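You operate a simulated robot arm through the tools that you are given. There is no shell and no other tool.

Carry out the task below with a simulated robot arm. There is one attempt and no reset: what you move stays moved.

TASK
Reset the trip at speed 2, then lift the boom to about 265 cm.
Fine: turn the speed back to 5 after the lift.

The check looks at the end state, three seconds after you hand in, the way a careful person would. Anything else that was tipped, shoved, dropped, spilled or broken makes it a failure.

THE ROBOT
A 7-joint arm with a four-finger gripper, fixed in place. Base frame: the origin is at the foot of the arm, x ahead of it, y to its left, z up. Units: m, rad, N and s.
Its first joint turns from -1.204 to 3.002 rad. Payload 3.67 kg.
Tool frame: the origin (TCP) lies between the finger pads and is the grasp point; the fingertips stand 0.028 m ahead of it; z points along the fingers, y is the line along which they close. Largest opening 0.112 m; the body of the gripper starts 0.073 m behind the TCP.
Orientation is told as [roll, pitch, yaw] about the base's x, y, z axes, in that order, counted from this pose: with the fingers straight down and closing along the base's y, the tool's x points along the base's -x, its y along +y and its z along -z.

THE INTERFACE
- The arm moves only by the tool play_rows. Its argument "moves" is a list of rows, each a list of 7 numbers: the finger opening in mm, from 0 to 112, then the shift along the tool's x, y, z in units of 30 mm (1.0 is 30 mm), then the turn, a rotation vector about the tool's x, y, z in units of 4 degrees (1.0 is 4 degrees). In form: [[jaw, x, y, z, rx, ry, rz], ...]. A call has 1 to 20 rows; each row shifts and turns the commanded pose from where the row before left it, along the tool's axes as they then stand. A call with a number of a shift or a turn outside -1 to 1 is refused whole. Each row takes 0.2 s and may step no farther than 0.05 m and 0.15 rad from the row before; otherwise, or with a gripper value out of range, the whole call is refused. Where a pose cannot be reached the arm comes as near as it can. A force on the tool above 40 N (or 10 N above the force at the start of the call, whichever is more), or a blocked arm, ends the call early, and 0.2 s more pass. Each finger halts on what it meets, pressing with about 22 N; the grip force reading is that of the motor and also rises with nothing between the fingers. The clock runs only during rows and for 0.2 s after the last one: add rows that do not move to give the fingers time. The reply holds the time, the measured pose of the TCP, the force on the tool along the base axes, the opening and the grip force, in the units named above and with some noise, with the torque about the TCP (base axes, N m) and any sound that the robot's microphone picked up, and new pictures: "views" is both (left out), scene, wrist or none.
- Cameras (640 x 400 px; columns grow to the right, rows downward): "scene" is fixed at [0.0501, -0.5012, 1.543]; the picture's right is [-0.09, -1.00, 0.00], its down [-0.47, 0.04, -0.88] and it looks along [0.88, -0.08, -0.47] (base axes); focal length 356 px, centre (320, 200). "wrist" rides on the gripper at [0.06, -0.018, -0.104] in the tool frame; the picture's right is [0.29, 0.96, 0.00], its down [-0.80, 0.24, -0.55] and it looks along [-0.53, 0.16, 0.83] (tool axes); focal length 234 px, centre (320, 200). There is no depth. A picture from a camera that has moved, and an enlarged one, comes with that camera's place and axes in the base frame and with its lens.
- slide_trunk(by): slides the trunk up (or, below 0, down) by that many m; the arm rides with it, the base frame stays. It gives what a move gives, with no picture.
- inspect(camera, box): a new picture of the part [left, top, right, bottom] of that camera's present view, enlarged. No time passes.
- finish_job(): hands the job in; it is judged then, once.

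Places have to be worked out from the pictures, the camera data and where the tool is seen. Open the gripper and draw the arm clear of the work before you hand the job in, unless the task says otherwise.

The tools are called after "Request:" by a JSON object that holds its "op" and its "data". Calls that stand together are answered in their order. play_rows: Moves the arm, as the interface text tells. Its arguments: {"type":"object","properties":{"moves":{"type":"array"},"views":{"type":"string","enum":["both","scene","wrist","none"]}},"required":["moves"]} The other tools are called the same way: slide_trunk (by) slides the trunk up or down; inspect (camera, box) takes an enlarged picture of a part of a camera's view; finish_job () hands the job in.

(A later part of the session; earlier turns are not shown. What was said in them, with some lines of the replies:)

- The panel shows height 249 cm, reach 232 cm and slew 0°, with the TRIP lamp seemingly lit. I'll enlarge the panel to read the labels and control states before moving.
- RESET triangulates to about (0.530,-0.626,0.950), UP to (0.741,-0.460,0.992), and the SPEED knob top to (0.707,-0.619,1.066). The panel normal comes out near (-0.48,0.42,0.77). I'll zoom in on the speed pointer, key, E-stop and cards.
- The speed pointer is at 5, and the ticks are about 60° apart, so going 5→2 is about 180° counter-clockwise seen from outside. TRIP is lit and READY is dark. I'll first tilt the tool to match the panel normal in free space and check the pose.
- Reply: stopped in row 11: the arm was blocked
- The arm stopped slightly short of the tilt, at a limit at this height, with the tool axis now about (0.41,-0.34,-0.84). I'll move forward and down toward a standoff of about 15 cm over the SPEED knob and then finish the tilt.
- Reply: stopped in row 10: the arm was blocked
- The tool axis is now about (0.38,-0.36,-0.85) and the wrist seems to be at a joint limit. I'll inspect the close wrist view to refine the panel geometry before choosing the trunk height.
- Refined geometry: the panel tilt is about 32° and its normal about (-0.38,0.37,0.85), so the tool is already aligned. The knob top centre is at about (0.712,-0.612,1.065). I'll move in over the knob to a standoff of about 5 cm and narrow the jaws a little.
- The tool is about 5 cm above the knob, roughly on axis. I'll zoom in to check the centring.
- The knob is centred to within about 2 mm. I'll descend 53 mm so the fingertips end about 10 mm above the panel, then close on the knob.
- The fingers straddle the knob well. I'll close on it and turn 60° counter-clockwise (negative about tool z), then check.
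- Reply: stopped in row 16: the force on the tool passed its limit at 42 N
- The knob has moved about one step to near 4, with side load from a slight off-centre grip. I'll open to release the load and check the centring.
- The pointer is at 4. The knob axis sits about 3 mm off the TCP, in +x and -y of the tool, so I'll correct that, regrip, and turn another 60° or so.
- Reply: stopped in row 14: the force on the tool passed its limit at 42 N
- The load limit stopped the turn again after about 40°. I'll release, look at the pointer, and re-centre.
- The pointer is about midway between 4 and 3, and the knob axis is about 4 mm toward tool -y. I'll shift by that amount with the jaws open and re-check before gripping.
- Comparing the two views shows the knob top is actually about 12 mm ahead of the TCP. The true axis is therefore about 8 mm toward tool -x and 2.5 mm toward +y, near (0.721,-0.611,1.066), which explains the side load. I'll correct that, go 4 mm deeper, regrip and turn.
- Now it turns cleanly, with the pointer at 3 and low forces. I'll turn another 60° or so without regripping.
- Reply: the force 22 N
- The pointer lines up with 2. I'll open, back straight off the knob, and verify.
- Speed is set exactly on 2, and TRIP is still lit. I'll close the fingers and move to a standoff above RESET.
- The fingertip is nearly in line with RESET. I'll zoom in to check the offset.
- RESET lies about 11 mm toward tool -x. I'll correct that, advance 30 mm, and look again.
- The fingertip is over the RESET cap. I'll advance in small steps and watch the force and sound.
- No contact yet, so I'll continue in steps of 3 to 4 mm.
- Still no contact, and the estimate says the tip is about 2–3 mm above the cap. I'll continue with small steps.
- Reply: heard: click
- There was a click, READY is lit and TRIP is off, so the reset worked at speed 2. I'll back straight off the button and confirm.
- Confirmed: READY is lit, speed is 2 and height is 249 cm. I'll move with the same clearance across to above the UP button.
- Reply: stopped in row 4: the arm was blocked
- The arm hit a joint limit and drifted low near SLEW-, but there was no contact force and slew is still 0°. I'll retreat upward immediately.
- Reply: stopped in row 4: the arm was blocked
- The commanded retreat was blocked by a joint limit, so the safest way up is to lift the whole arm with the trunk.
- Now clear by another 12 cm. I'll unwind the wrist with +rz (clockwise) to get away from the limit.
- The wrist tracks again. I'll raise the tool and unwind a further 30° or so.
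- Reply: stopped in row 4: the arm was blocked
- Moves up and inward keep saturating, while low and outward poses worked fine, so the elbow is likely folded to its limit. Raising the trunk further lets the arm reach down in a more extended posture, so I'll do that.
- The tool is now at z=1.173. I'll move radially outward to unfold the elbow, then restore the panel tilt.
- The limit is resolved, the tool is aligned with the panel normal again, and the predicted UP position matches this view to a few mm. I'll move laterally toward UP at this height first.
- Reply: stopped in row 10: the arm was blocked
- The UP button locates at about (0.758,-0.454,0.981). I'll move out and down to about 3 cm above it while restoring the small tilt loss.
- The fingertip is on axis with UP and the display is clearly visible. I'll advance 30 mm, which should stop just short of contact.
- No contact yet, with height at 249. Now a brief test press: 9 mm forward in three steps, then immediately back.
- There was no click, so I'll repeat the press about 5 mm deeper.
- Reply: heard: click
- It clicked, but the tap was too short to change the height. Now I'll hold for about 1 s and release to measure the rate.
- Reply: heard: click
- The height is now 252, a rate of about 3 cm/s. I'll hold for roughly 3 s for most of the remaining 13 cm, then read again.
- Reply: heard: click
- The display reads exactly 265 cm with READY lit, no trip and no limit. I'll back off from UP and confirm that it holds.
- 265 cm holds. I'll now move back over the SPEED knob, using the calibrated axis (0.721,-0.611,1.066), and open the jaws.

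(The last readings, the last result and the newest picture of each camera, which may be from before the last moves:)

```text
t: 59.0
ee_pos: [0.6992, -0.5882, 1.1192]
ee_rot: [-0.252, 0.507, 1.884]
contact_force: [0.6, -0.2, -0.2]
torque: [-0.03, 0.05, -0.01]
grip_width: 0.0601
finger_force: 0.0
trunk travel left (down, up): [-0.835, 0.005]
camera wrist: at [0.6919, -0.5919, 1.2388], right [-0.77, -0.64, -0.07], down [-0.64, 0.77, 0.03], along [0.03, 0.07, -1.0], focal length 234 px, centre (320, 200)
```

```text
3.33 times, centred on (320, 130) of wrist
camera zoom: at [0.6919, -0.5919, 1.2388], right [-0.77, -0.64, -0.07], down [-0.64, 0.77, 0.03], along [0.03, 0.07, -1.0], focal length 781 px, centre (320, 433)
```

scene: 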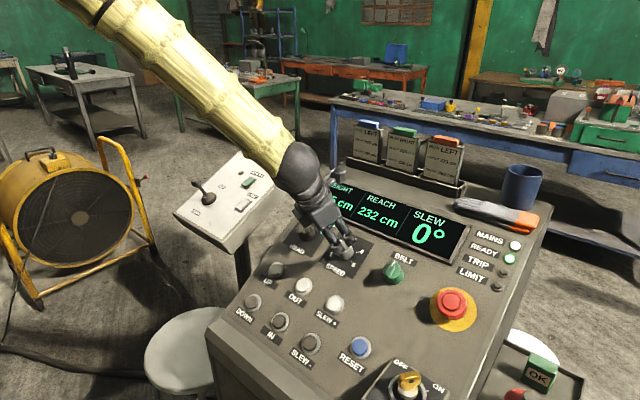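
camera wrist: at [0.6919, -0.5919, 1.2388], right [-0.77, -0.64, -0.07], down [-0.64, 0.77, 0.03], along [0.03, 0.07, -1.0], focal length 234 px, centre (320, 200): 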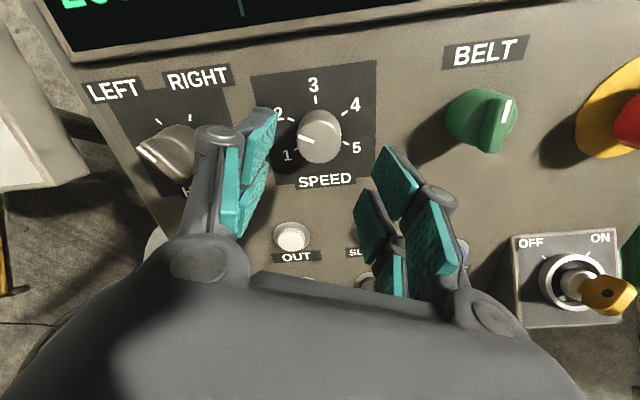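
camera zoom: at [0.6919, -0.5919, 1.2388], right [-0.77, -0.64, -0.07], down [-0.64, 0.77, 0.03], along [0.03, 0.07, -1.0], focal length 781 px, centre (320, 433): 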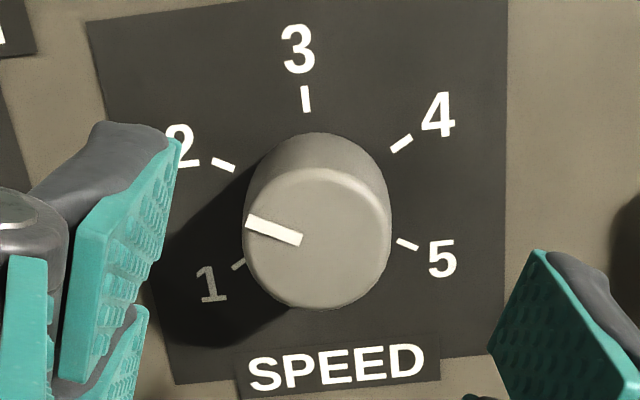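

The knob is exactly on axis, pointer on 2. I'll pre-rotate the open gripper about -60° here so the clockwise turn to 5 can be done in one long twist.

Request:
{"op": "play_rows", "data": {"moves": [[60, 0, 0, 0, 0, 0, -1], [60, 0, 0, 0, 0, 0, -1], [60, 0, 0, 0, 0, 0, -1], [60, 0, 0, 0, 0, 0, -1], [60, 0, 0, 0, 0, 0, -1], [60, 0, 0, 0, 0, 0, -1], [60, 0, 0, 0, 0, 0, -1], [60, 0, 0, 0, 0, 0, -1], [60, 0, 0, 0, 0, 0, -1], [60, 0, 0, 0, 0, 0, -1], [60, 0, 0, 0, 0, 0, -1], [60, 0, 0, 0, 0, 0, -1], [60, 0, 0, 0, 0, 0, -1], [60, 0, 0, 0, 0, 0, -1], [60, 0, 0, 0, 0, 0, 0]], "views": "wrist"}}

Request:
{"op": "inspect", "data": {"camera": "wrist", "box": [240, 70, 400, 190]}}

```text
t: 62.2
ee_pos: [0.6971, -0.5881, 1.1185]
ee_rot: [0.319, 0.467, 3.004]
contact_force: [0.5, -0.6, 0.6]
torque: [0.01, 0.02, 0.01]
grip_width: 0.0601
finger_force: 0.0
trunk travel left (down, up): [-0.835, 0.005]
camera wrist: at [0.7167, -0.5406, 1.2274], right [0.0, -0.92, 0.4], down [-0.98, 0.08, 0.18], along [-0.19, -0.39, -0.9], focal length 234 px, centre (320, 200)
```

wrist: 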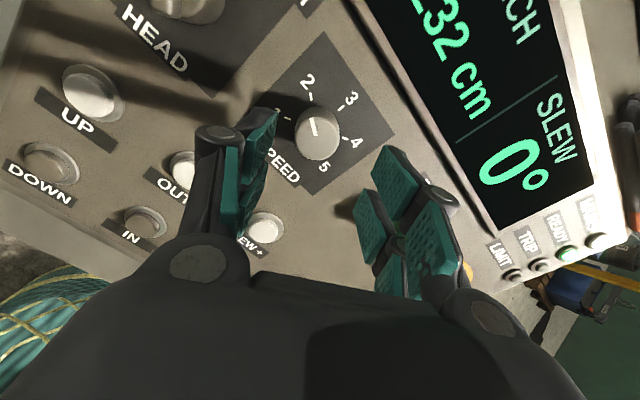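

```text
3.33 times, centred on (320, 130) of wrist
camera zoom: at [0.7167, -0.5406, 1.2274], right [0.0, -0.92, 0.4], down [-0.98, 0.08, 0.18], along [-0.19, -0.39, -0.9], focal length 781 px, centre (320, 433)
```

zoom: 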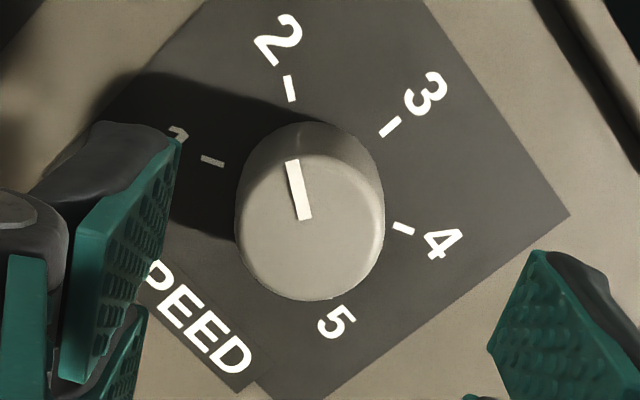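

It tracks well. I'll shift about 2 mm for centring, descend 65 mm around the knob, and close.

Request:
{"op": "play_rows", "data": {"moves": [[60, 0.05, -0.07, 0.31, 0, 0, 0], [60, 0, 0, 0.31, 0, 0, 0], [60, 0, 0, 0.31, 0, 0, 0], [60, 0, 0, 0.31, 0, 0, 0], [60, 0, 0, 0.31, 0, 0, 0], [60, 0, 0, 0.31, 0, 0, 0], [60, 0, 0, 0.31, 0, 0, 0], [60, 0, 0, 0, 0, 0, 0]], "views": "wrist"}}

Request:
{"op": "inspect", "data": {"camera": "wrist", "box": [240, 100, 400, 220]}}

```text
t: 64.0
ee_pos: [0.7252, -0.6106, 1.0647]
ee_rot: [0.319, 0.467, 3.005]
contact_force: [-0.1, 0.0, 0.9]
torque: [0.03, -0.01, 0.02]
grip_width: 0.0602
finger_force: 0.1
trunk travel left (down, up): [-0.835, 0.005]
camera wrist: at [0.7437, -0.5631, 1.1725], right [-0.01, -0.92, 0.4], down [-0.98, 0.08, 0.18], along [-0.2, -0.39, -0.9], focal length 234 px, centre (320, 200)
```

wrist: 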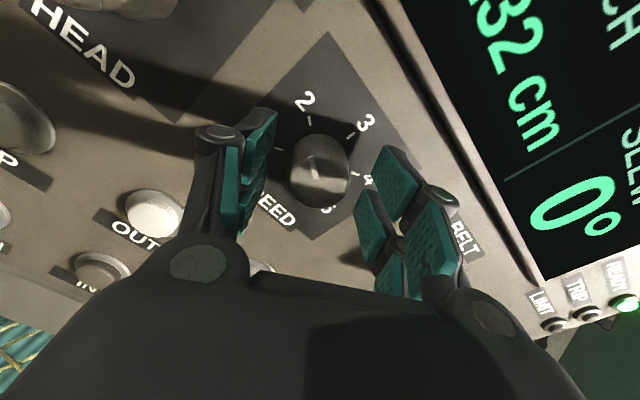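

```text
3.33 times, centred on (320, 160) of wrist
camera zoom: at [0.7437, -0.5631, 1.1725], right [-0.01, -0.92, 0.4], down [-0.98, 0.08, 0.18], along [-0.2, -0.39, -0.9], focal length 781 px, centre (320, 333)
```

zoom: 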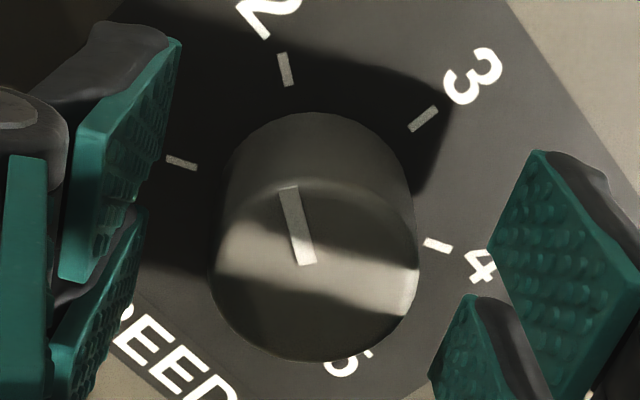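

Centred to within about 1 mm. I'll close and turn clockwise (+rz), starting with 64°.

Request:
{"op": "play_rows", "data": {"moves": [[40, 0, 0, 0, 0, 0, 0], [26, 0, 0, 0, 0, 0, 0], [26, 0, 0, 0, 0, 0, 0], [26, 0, 0, 0, 0, 0, 1], [26, 0, 0, 0, 0, 0, 1], [26, 0, 0, 0, 0, 0, 1], [26, 0, 0, 0, 0, 0, 1], [26, 0, 0, 0, 0, 0, 1], [26, 0, 0, 0, 0, 0, 1], [26, 0, 0, 0, 0, 0, 1], [26, 0, 0, 0, 0, 0, 1], [26, 0, 0, 0, 0, 0, 1], [26, 0, 0, 0, 0, 0, 1], [26, 0, 0, 0, 0, 0, 1], [26, 0, 0, 0, 0, 0, 1], [26, 0, 0, 0, 0, 0, 1], [26, 0, 0, 0, 0, 0, 1], [26, 0, 0, 0, 0, 0, 1], [26, 0, 0, 0, 0, 0, 1]], "views": "both"}}

Request:
{"op": "inspect", "data": {"camera": "wrist", "box": [240, 100, 400, 220]}}

```text
t: 68.0
ee_pos: [0.7229, -0.6127, 1.0621]
ee_rot: [-0.322, 0.465, 1.73]
contact_force: [-9.8, -8.9, -2.3]
torque: [-0.12, 0.16, -0.04]
grip_width: 0.0354
finger_force: 45.0
trunk travel left (down, up): [-0.835, 0.005]
camera wrist: at [0.7095, -0.621, 1.1818], right [-0.83, -0.53, -0.14], down [-0.54, 0.84, 0.04], along [0.1, 0.11, -0.99], focal length 234 px, centre (320, 200)
```

scene: 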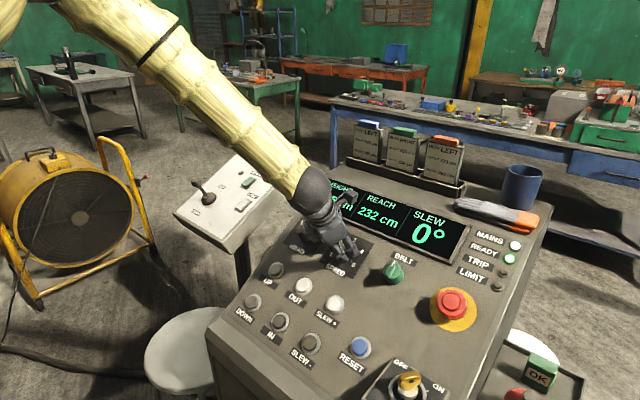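
wrist: 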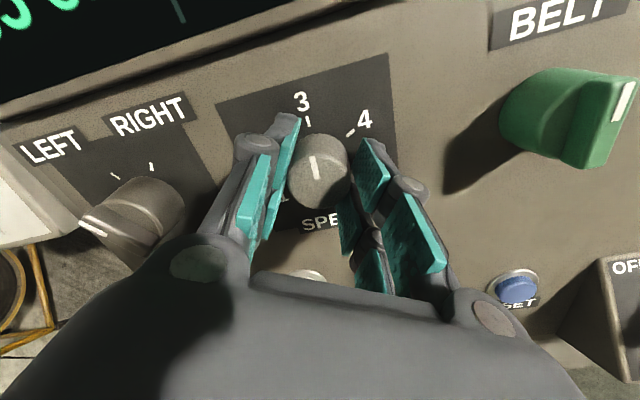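

```text
3.33 times, centred on (320, 160) of wrist
camera zoom: at [0.7095, -0.621, 1.1818], right [-0.83, -0.53, -0.14], down [-0.54, 0.84, 0.04], along [0.1, 0.11, -0.99], focal length 781 px, centre (320, 333)
```

zoom: 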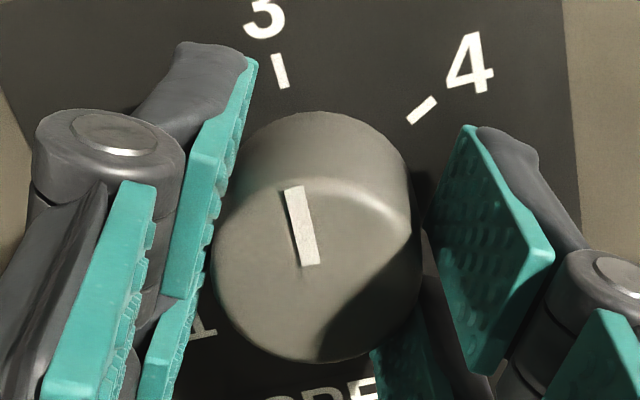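

Tracking well, with the pointer at about 3. Another 60° toward 4.

Request:
{"op": "play_rows", "data": {"moves": [[26, 0, 0, 0, 0, 0, 1], [26, 0, 0, 0, 0, 0, 1], [26, 0, 0, 0, 0, 0, 1], [26, 0, 0, 0, 0, 0, 1], [26, 0, 0, 0, 0, 0, 1], [26, 0, 0, 0, 0, 0, 1], [26, 0, 0, 0, 0, 0, 1], [26, 0, 0, 0, 0, 0, 1], [26, 0, 0, 0, 0, 0, 1], [26, 0, 0, 0, 0, 0, 1], [26, 0, 0, 0, 0, 0, 1], [26, 0, 0, 0, 0, 0, 1], [26, 0, 0, 0, 0, 0, 1], [26, 0, 0, 0, 0, 0, 1], [26, 0, 0, 0, 0, 0, 1]], "views": "wrist"}}

Request:
{"op": "inspect", "data": {"camera": "wrist", "box": [240, 100, 400, 220]}}

```text
t: 70.6
ee_pos: [0.7222, -0.6094, 1.0625]
ee_rot: [-0.546, 0.11, 0.971]
contact_force: [-6.6, -2.6, -1.6]
torque: [0.79, -0.18, 0.44]
grip_width: 0.0347
finger_force: 44.9
trunk travel left (down, up): [-0.835, 0.005]
stopped in row 12: the force on the tool passed its limit at 40 N (the readings are from after the stop); the commanded pose is now the measured one
camera wrist: at [0.664, -0.6291, 1.1651], right [-0.87, 0.18, -0.46], down [0.06, 0.96, 0.26], along [0.49, 0.2, -0.85], focal length 234 px, centre (320, 200)
```

wrist: 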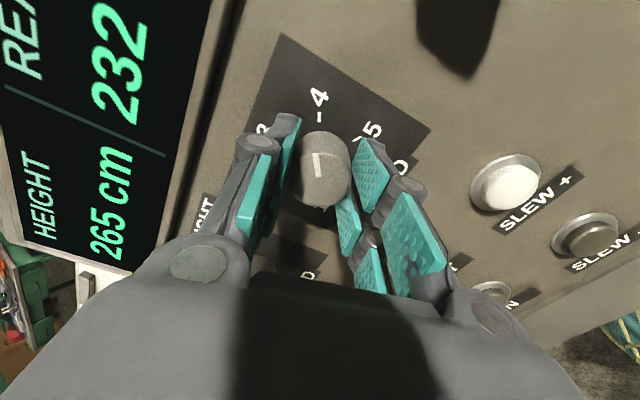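

```text
3.33 times, centred on (320, 160) of wrist
camera zoom: at [0.664, -0.6291, 1.1651], right [-0.87, 0.18, -0.46], down [0.06, 0.96, 0.26], along [0.49, 0.2, -0.85], focal length 781 px, centre (320, 333)
```

zoom: 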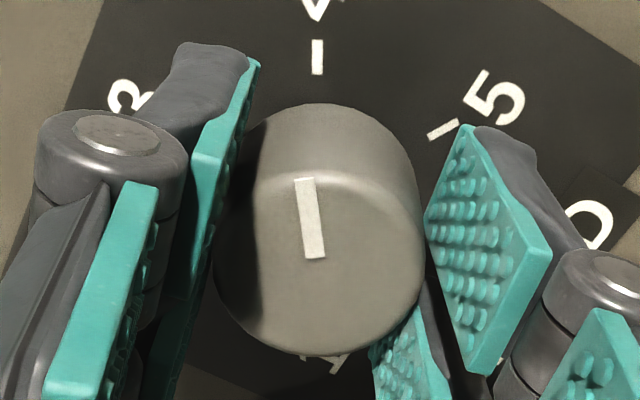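

The force limit stopped it just short of 4. I'll release, let it relax, and re-check the centring.

Request:
{"op": "play_rows", "data": {"moves": [[58, 0, 0, 0, 0, 0, 0], [58, 0, 0, 0, 0, 0, 0]], "views": "wrist"}}

Request:
{"op": "inspect", "data": {"camera": "wrist", "box": [240, 100, 400, 220]}}

```text
t: 71.2
ee_pos: [0.7251, -0.6107, 1.0622]
ee_rot: [-0.549, 0.107, 0.972]
contact_force: [-0.3, -1.2, -0.4]
torque: [0.03, 0.02, 0.02]
grip_width: 0.058
finger_force: 0.0
trunk travel left (down, up): [-0.835, 0.005]
camera wrist: at [0.6646, -0.6289, 1.165], right [-0.87, 0.18, -0.47], down [0.06, 0.96, 0.26], along [0.5, 0.2, -0.85], focal length 234 px, centre (320, 200)
```

wrist: 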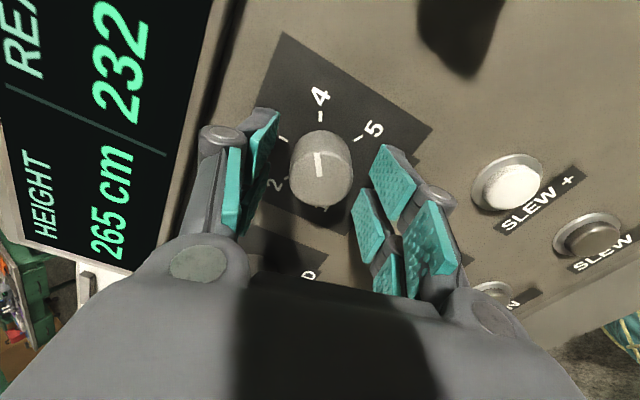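

```text
3.33 times, centred on (320, 160) of wrist
camera zoom: at [0.6646, -0.6289, 1.165], right [-0.87, 0.18, -0.47], down [0.06, 0.96, 0.26], along [0.5, 0.2, -0.85], focal length 781 px, centre (320, 333)
```

zoom: 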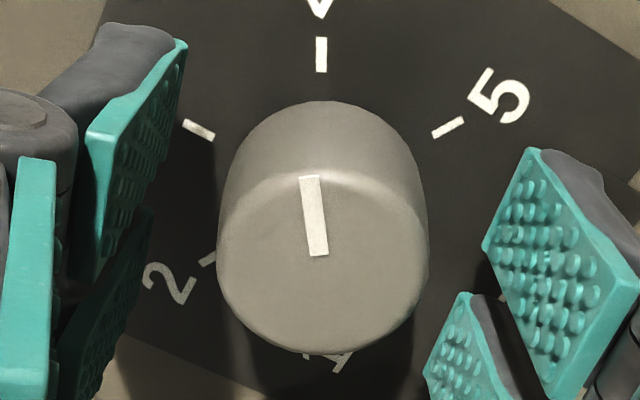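

The pointer is about 6° short of 4, and the axis is about 3.5 mm toward tool +x. I'll correct, regrip, and turn about 64° toward 5.

Request:
{"op": "play_rows", "data": {"moves": [[58, 0.115, -0.01, 0, 0, 0, 0], [58, 0, 0, 0, 0, 0, 0], [40, 0, 0, 0, 0, 0, 0], [26, 0, 0, 0, 0, 0, 0], [26, 0, 0, 0, 0, 0, 0], [26, 0, 0, 0, 0, 0, 1], [26, 0, 0, 0, 0, 0, 1], [26, 0, 0, 0, 0, 0, 1], [26, 0, 0, 0, 0, 0, 1], [26, 0, 0, 0, 0, 0, 1], [26, 0, 0, 0, 0, 0, 1], [26, 0, 0, 0, 0, 0, 1], [26, 0, 0, 0, 0, 0, 1], [26, 0, 0, 0, 0, 0, 1], [26, 0, 0, 0, 0, 0, 1], [26, 0, 0, 0, 0, 0, 1], [26, 0, 0, 0, 0, 0, 1], [26, 0, 0, 0, 0, 0, 1], [26, 0, 0, 0, 0, 0, 1]], "views": "wrist"}}

Request:
{"op": "inspect", "data": {"camera": "wrist", "box": [240, 100, 400, 220]}}

```text
t: 74.4
ee_pos: [0.7231, -0.6109, 1.0617]
ee_rot: [-0.498, -0.254, 0.369]
contact_force: [2.8, 11.1, -1.9]
torque: [0.64, 0.15, 0.23]
grip_width: 0.035
finger_force: 45.1
trunk travel left (down, up): [-0.835, 0.005]
stopped in row 16: the force on the tool passed its limit at 41 N (the readings are from after the stop); the commanded pose is now the measured one
camera wrist: at [0.6334, -0.609, 1.1424], right [-0.46, 0.72, -0.52], down [0.46, 0.69, 0.56], along [0.76, 0.02, -0.65], focal length 234 px, centre (320, 200)
```

wrist: 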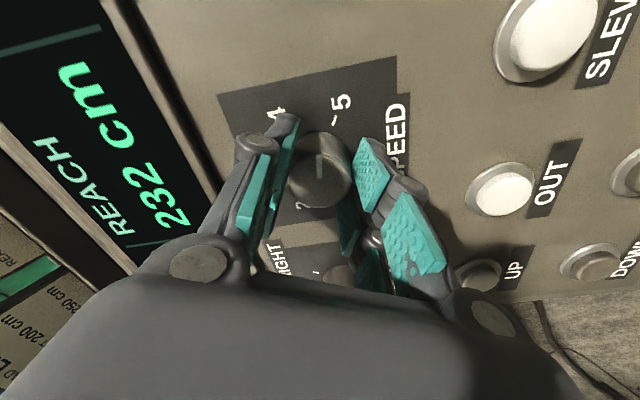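

```text
3.33 times, centred on (320, 160) of wrist
camera zoom: at [0.6334, -0.609, 1.1424], right [-0.46, 0.72, -0.52], down [0.46, 0.69, 0.56], along [0.76, 0.02, -0.65], focal length 781 px, centre (320, 333)
```

zoom: 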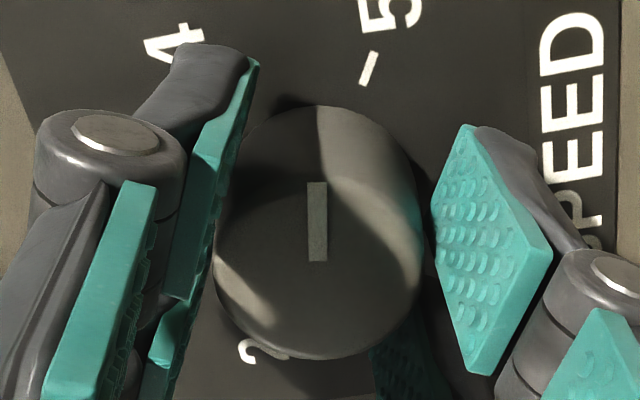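

The pointer is about 22° short of 5. I'll release and re-centre for the last part.

Request:
{"op": "play_rows", "data": {"moves": [[58, 0, 0, 0, 0, 0, 0], [58, 0, 0, 0, 0, 0, 0]], "views": "wrist"}}

Request:
{"op": "inspect", "data": {"camera": "wrist", "box": [240, 100, 400, 220]}}

```text
t: 75.0
ee_pos: [0.7211, -0.6115, 1.0611]
ee_rot: [-0.5, -0.254, 0.367]
contact_force: [0.6, -0.6, 0.3]
torque: [-0.02, 0.01, 0.0]
grip_width: 0.0578
finger_force: 0.0
trunk travel left (down, up): [-0.835, 0.005]
camera wrist: at [0.633, -0.6099, 1.1425], right [-0.46, 0.72, -0.52], down [0.46, 0.69, 0.56], along [0.76, 0.02, -0.65], focal length 234 px, centre (320, 200)
```

wrist: 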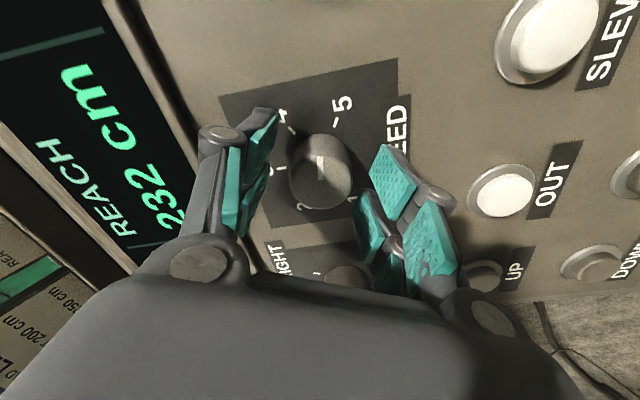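

```text
3.33 times, centred on (320, 160) of wrist
camera zoom: at [0.633, -0.6099, 1.1425], right [-0.46, 0.72, -0.52], down [0.46, 0.69, 0.56], along [0.76, 0.02, -0.65], focal length 781 px, centre (320, 333)
```

zoom: 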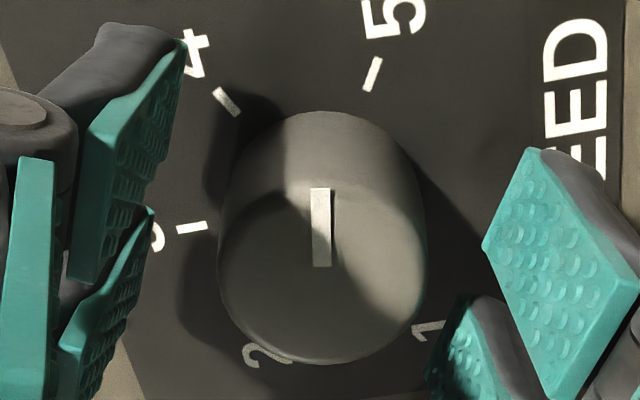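

Now centred. I'll regrip and turn the remaining 25° or so.

Request:
{"op": "play_rows", "data": {"moves": [[40, 0.02, 0, 0, 0, 0, 0], [26, 0, 0, 0, 0, 0, 0], [26, 0, 0, 0, 0, 0, 0], [26, 0, 0, 0, 0, 0, 0.8], [26, 0, 0, 0, 0, 0, 0.9], [26, 0, 0, 0, 0, 0, 0.9], [26, 0, 0, 0, 0, 0, 0.9], [26, 0, 0, 0, 0, 0, 0.9], [26, 0, 0, 0, 0, 0, 0.9], [26, 0, 0, 0, 0, 0, 0.9], [26, 0, 0, 0, 0, 0, 0]], "views": "wrist"}}

Request:
{"op": "inspect", "data": {"camera": "wrist", "box": [240, 100, 400, 220]}}

```text
t: 77.4
ee_pos: [0.7221, -0.6109, 1.0622]
ee_rot: [-0.358, -0.437, -0.048]
contact_force: [0.9, 33.1, -17.3]
torque: [0.73, -0.06, 0.96]
grip_width: 0.0348
finger_force: 45.3
trunk travel left (down, up): [-0.835, 0.005]
camera wrist: at [0.6267, -0.586, 1.1295], right [-0.08, 0.9, -0.42], down [0.56, 0.39, 0.73], along [0.83, -0.18, -0.53], focal length 234 px, centre (320, 200)
```

wrist: 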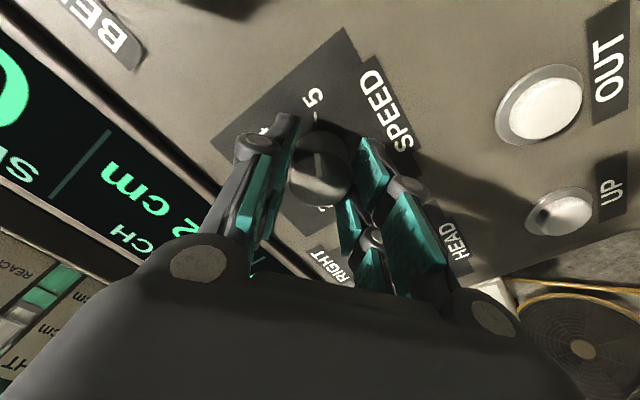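

```text
3.33 times, centred on (320, 160) of wrist
camera zoom: at [0.6267, -0.586, 1.1295], right [-0.08, 0.9, -0.42], down [0.56, 0.39, 0.73], along [0.83, -0.18, -0.53], focal length 781 px, centre (320, 333)
```

zoom: 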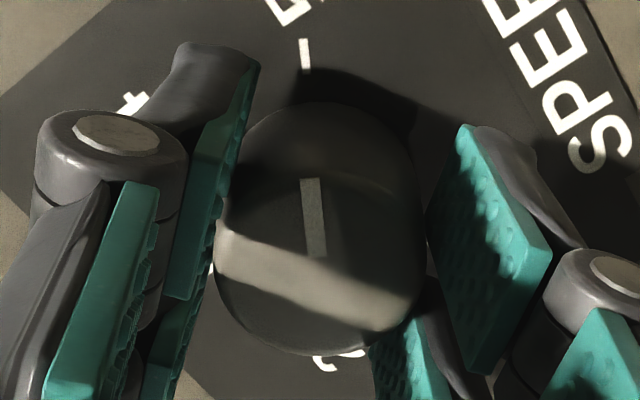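

The pointer lines up with 5. I'll release and retreat straight off the knob.

Request:
{"op": "play_rows", "data": {"moves": [[60, 0, 0, 0, 0, 0, 0], [60, 0, 0, 0, 0, 0, 0], [60, 0, 0, -0.5, 0, 0, 0], [60, 0, 0, -0.6, 0, 0, 0], [60, 0, 0, -0.6, 0, 0, 0], [60, 0, 0, -0.6, 0, 0, 0], [60, 0, 0, 0, 0, 0, 0]], "views": "both"}}

Request:
{"op": "inspect", "data": {"camera": "wrist", "box": [240, 70, 400, 190]}}

Request:
{"op": "inspect", "data": {"camera": "scene", "box": [260, 170, 540, 320]}}

```text
t: 79.0
ee_pos: [0.6949, -0.5866, 1.119]
ee_rot: [-0.356, -0.434, -0.05]
contact_force: [0.2, -0.4, 0.0]
torque: [-0.02, 0.0, -0.01]
grip_width: 0.06
finger_force: 0.1
trunk travel left (down, up): [-0.835, 0.005]
camera wrist: at [0.5994, -0.5628, 1.1869], right [-0.08, 0.9, -0.42], down [0.56, 0.39, 0.73], along [0.83, -0.18, -0.53], focal length 234 px, centre (320, 200)
```

scene: 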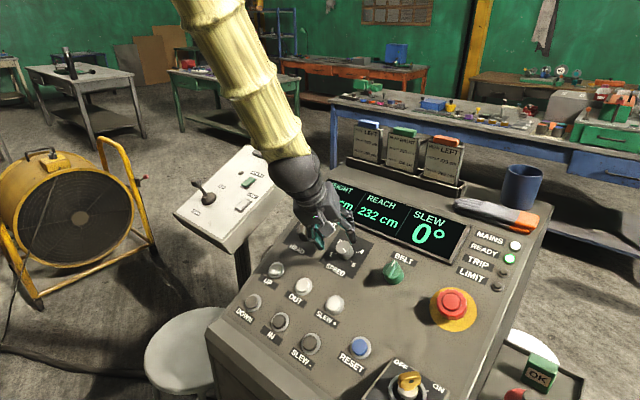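
wrist: 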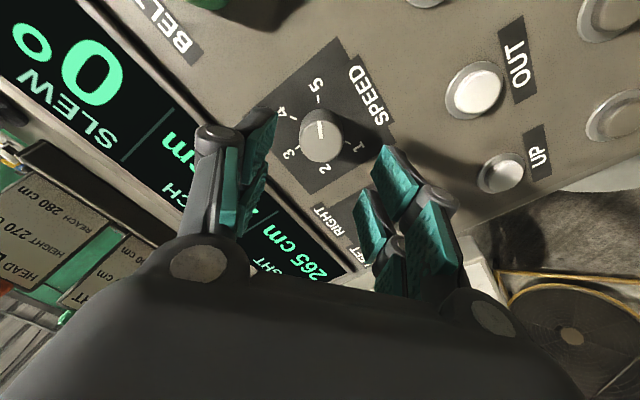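

```text
3.33 times, centred on (320, 130) of wrist
camera zoom: at [0.5994, -0.5628, 1.1869], right [-0.08, 0.9, -0.42], down [0.56, 0.39, 0.73], along [0.83, -0.18, -0.53], focal length 781 px, centre (320, 433)
```

zoom: 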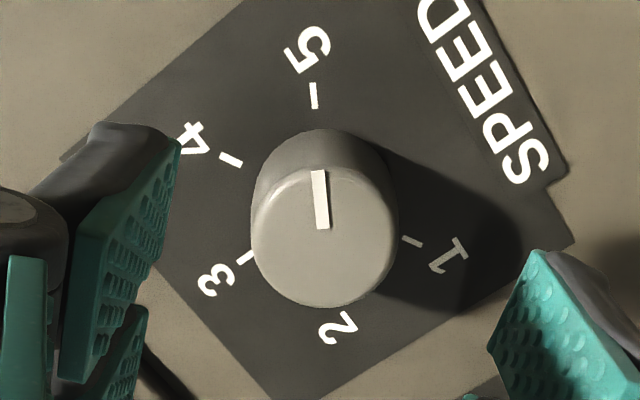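

```text
2.29 times, centred on (400, 245) of scene
camera zoom: at [0.0501, -0.5012, 1.543], right [-0.09, -1.0, 0.0], down [-0.47, 0.04, -0.88], along [0.88, -0.08, -0.47], focal length 814 px, centre (137, 97)
```

zoom: 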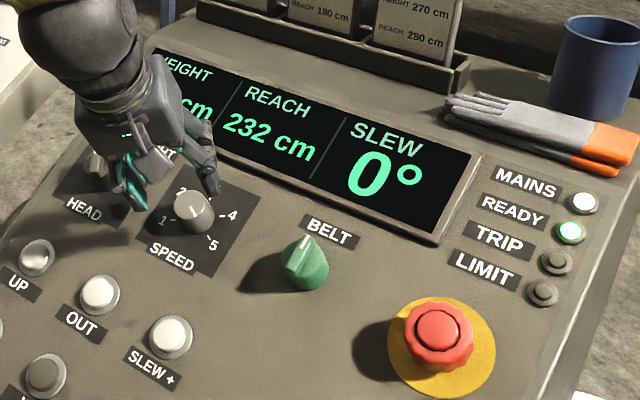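

SPEED is on 5, height reads 265 cm, READY is lit and TRIP/LIMIT are off. I'll open fully and draw the arm further clear.

Request:
{"op": "play_rows", "data": {"moves": [[60, 0, 0, -0.7, 0, 0, 0], [60, 0, 0, -0.7, 0, 0, 0], [112, 0, 0, -0.7, 0, 0, 0], [112, 0, 0, 0, 0, 0, 0], [112, 0, 0, 0, 0, 0, 0]], "views": "both"}}

```text
t: 80.2
ee_pos: [0.6709, -0.565, 1.1726]
ee_rot: [-0.355, -0.436, -0.05]
contact_force: [-0.1, -0.6, 1.0]
torque: [-0.01, 0.01, 0.02]
grip_width: 0.112
finger_force: 0.2
trunk travel left (down, up): [-0.835, 0.005]
camera wrist: at [0.5748, -0.5401, 1.2411], right [-0.08, 0.9, -0.42], down [0.56, 0.39, 0.73], along [0.83, -0.18, -0.53], focal length 234 px, centre (320, 200)
```

scene: 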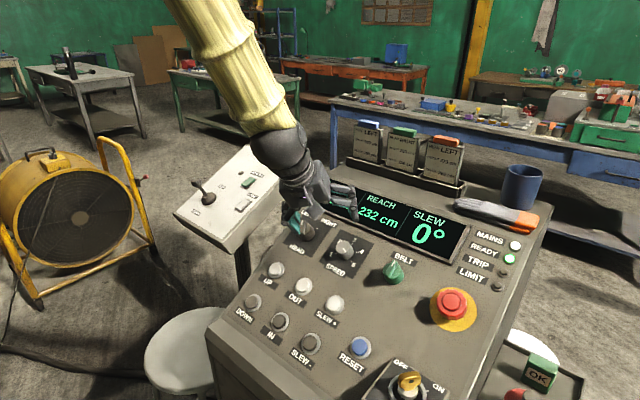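
wrist: 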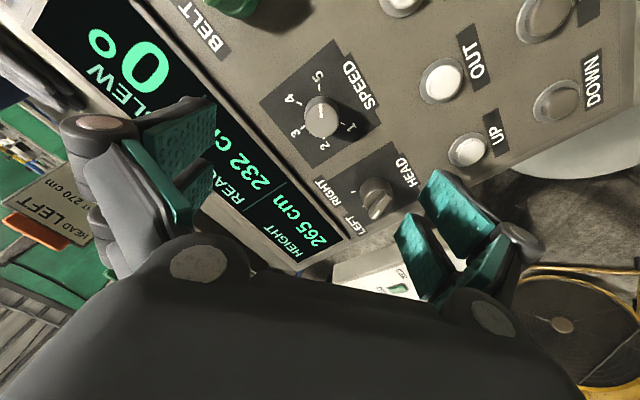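

All is well, with the tool about 13 cm off the panel. I'll take one more small retreat and a final check of the panel.

Request:
{"op": "play_rows", "data": {"moves": [[112, 0, 0, -0.6, 0, 0, 0], [112, 0, 0, -0.6, 0, 0, 0], [112, 0, 0, 0, 0, 0, 0]], "views": "both"}}

Request:
{"op": "inspect", "data": {"camera": "scene", "box": [220, 170, 540, 370]}}

Request:
{"op": "inspect", "data": {"camera": "wrist", "box": [200, 60, 440, 260]}}

```text
t: 81.0
ee_pos: [0.6579, -0.5518, 1.2043]
ee_rot: [-0.356, -0.434, -0.051]
contact_force: [0.3, -0.1, 0.1]
torque: [-0.02, -0.01, 0.02]
grip_width: 0.1122
finger_force: 0.1
trunk travel left (down, up): [-0.835, 0.005]
camera wrist: at [0.5618, -0.5271, 1.2714], right [-0.08, 0.9, -0.42], down [0.56, 0.39, 0.73], along [0.83, -0.18, -0.53], focal length 234 px, centre (320, 200)
```

scene: 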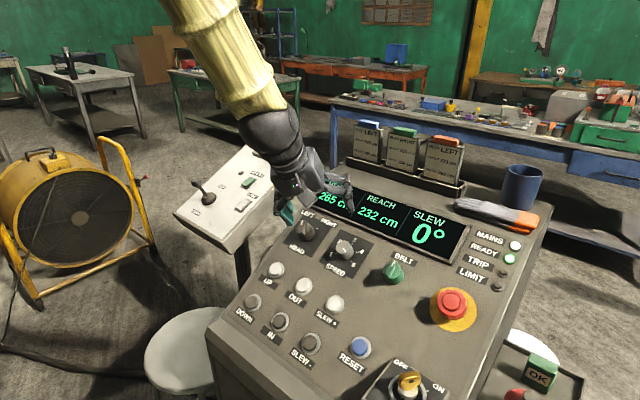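
wrist: 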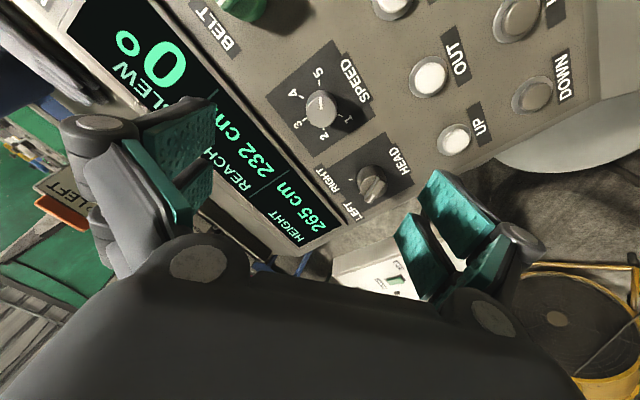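

```text
2.00 times, centred on (380, 270) of scene
camera zoom: at [0.0501, -0.5012, 1.543], right [-0.09, -1.0, 0.0], down [-0.47, 0.04, -0.88], along [0.88, -0.08, -0.47], focal length 712 px, centre (200, 60)
```

zoom: 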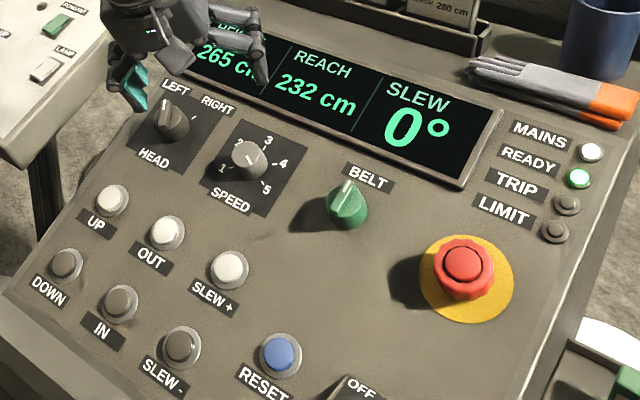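

```text
2.00 times, centred on (320, 160) of wrist
camera zoom: at [0.5618, -0.5271, 1.2714], right [-0.08, 0.9, -0.42], down [0.56, 0.39, 0.73], along [0.83, -0.18, -0.53], focal length 468 px, centre (320, 280)
```

zoom: 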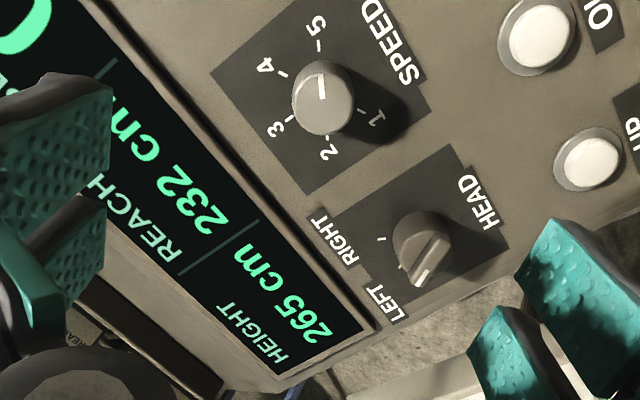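

The panel reads height 265 cm, reach 232 cm and slew 0°. SPEED is on 5, HEAD is still LEFT, READY is lit and TRIP is off; the arm is clear with the gripper open. Handing in.

Request:
{"op": "finish_job", "data": {}}

```text
The job is handed in.
```

I reset the trip at speed 2, lifted the boom to 265 cm, and turned the speed back to 5. The job is handed in.

In the last pictures before handing in, the panel showed:

- **Boom:** height 265 cm. Reach is still 232 cm and slew still 0°.
- **Lamps:** READY is lit, and TRIP and LIMIT are off.
- **Speed:** the pointer is on 5. HEAD is still on LEFT.

While moving from RESET to UP, the arm hit a joint limit and drifted low near the SLEW- button. It touched nothing and slew stayed at 0°. I raised the trunk 0.26 m to give the arm room and left it raised.

The gripper is open and drawn clear of the panel. I saw nothing else knocked or moved in the pictures.
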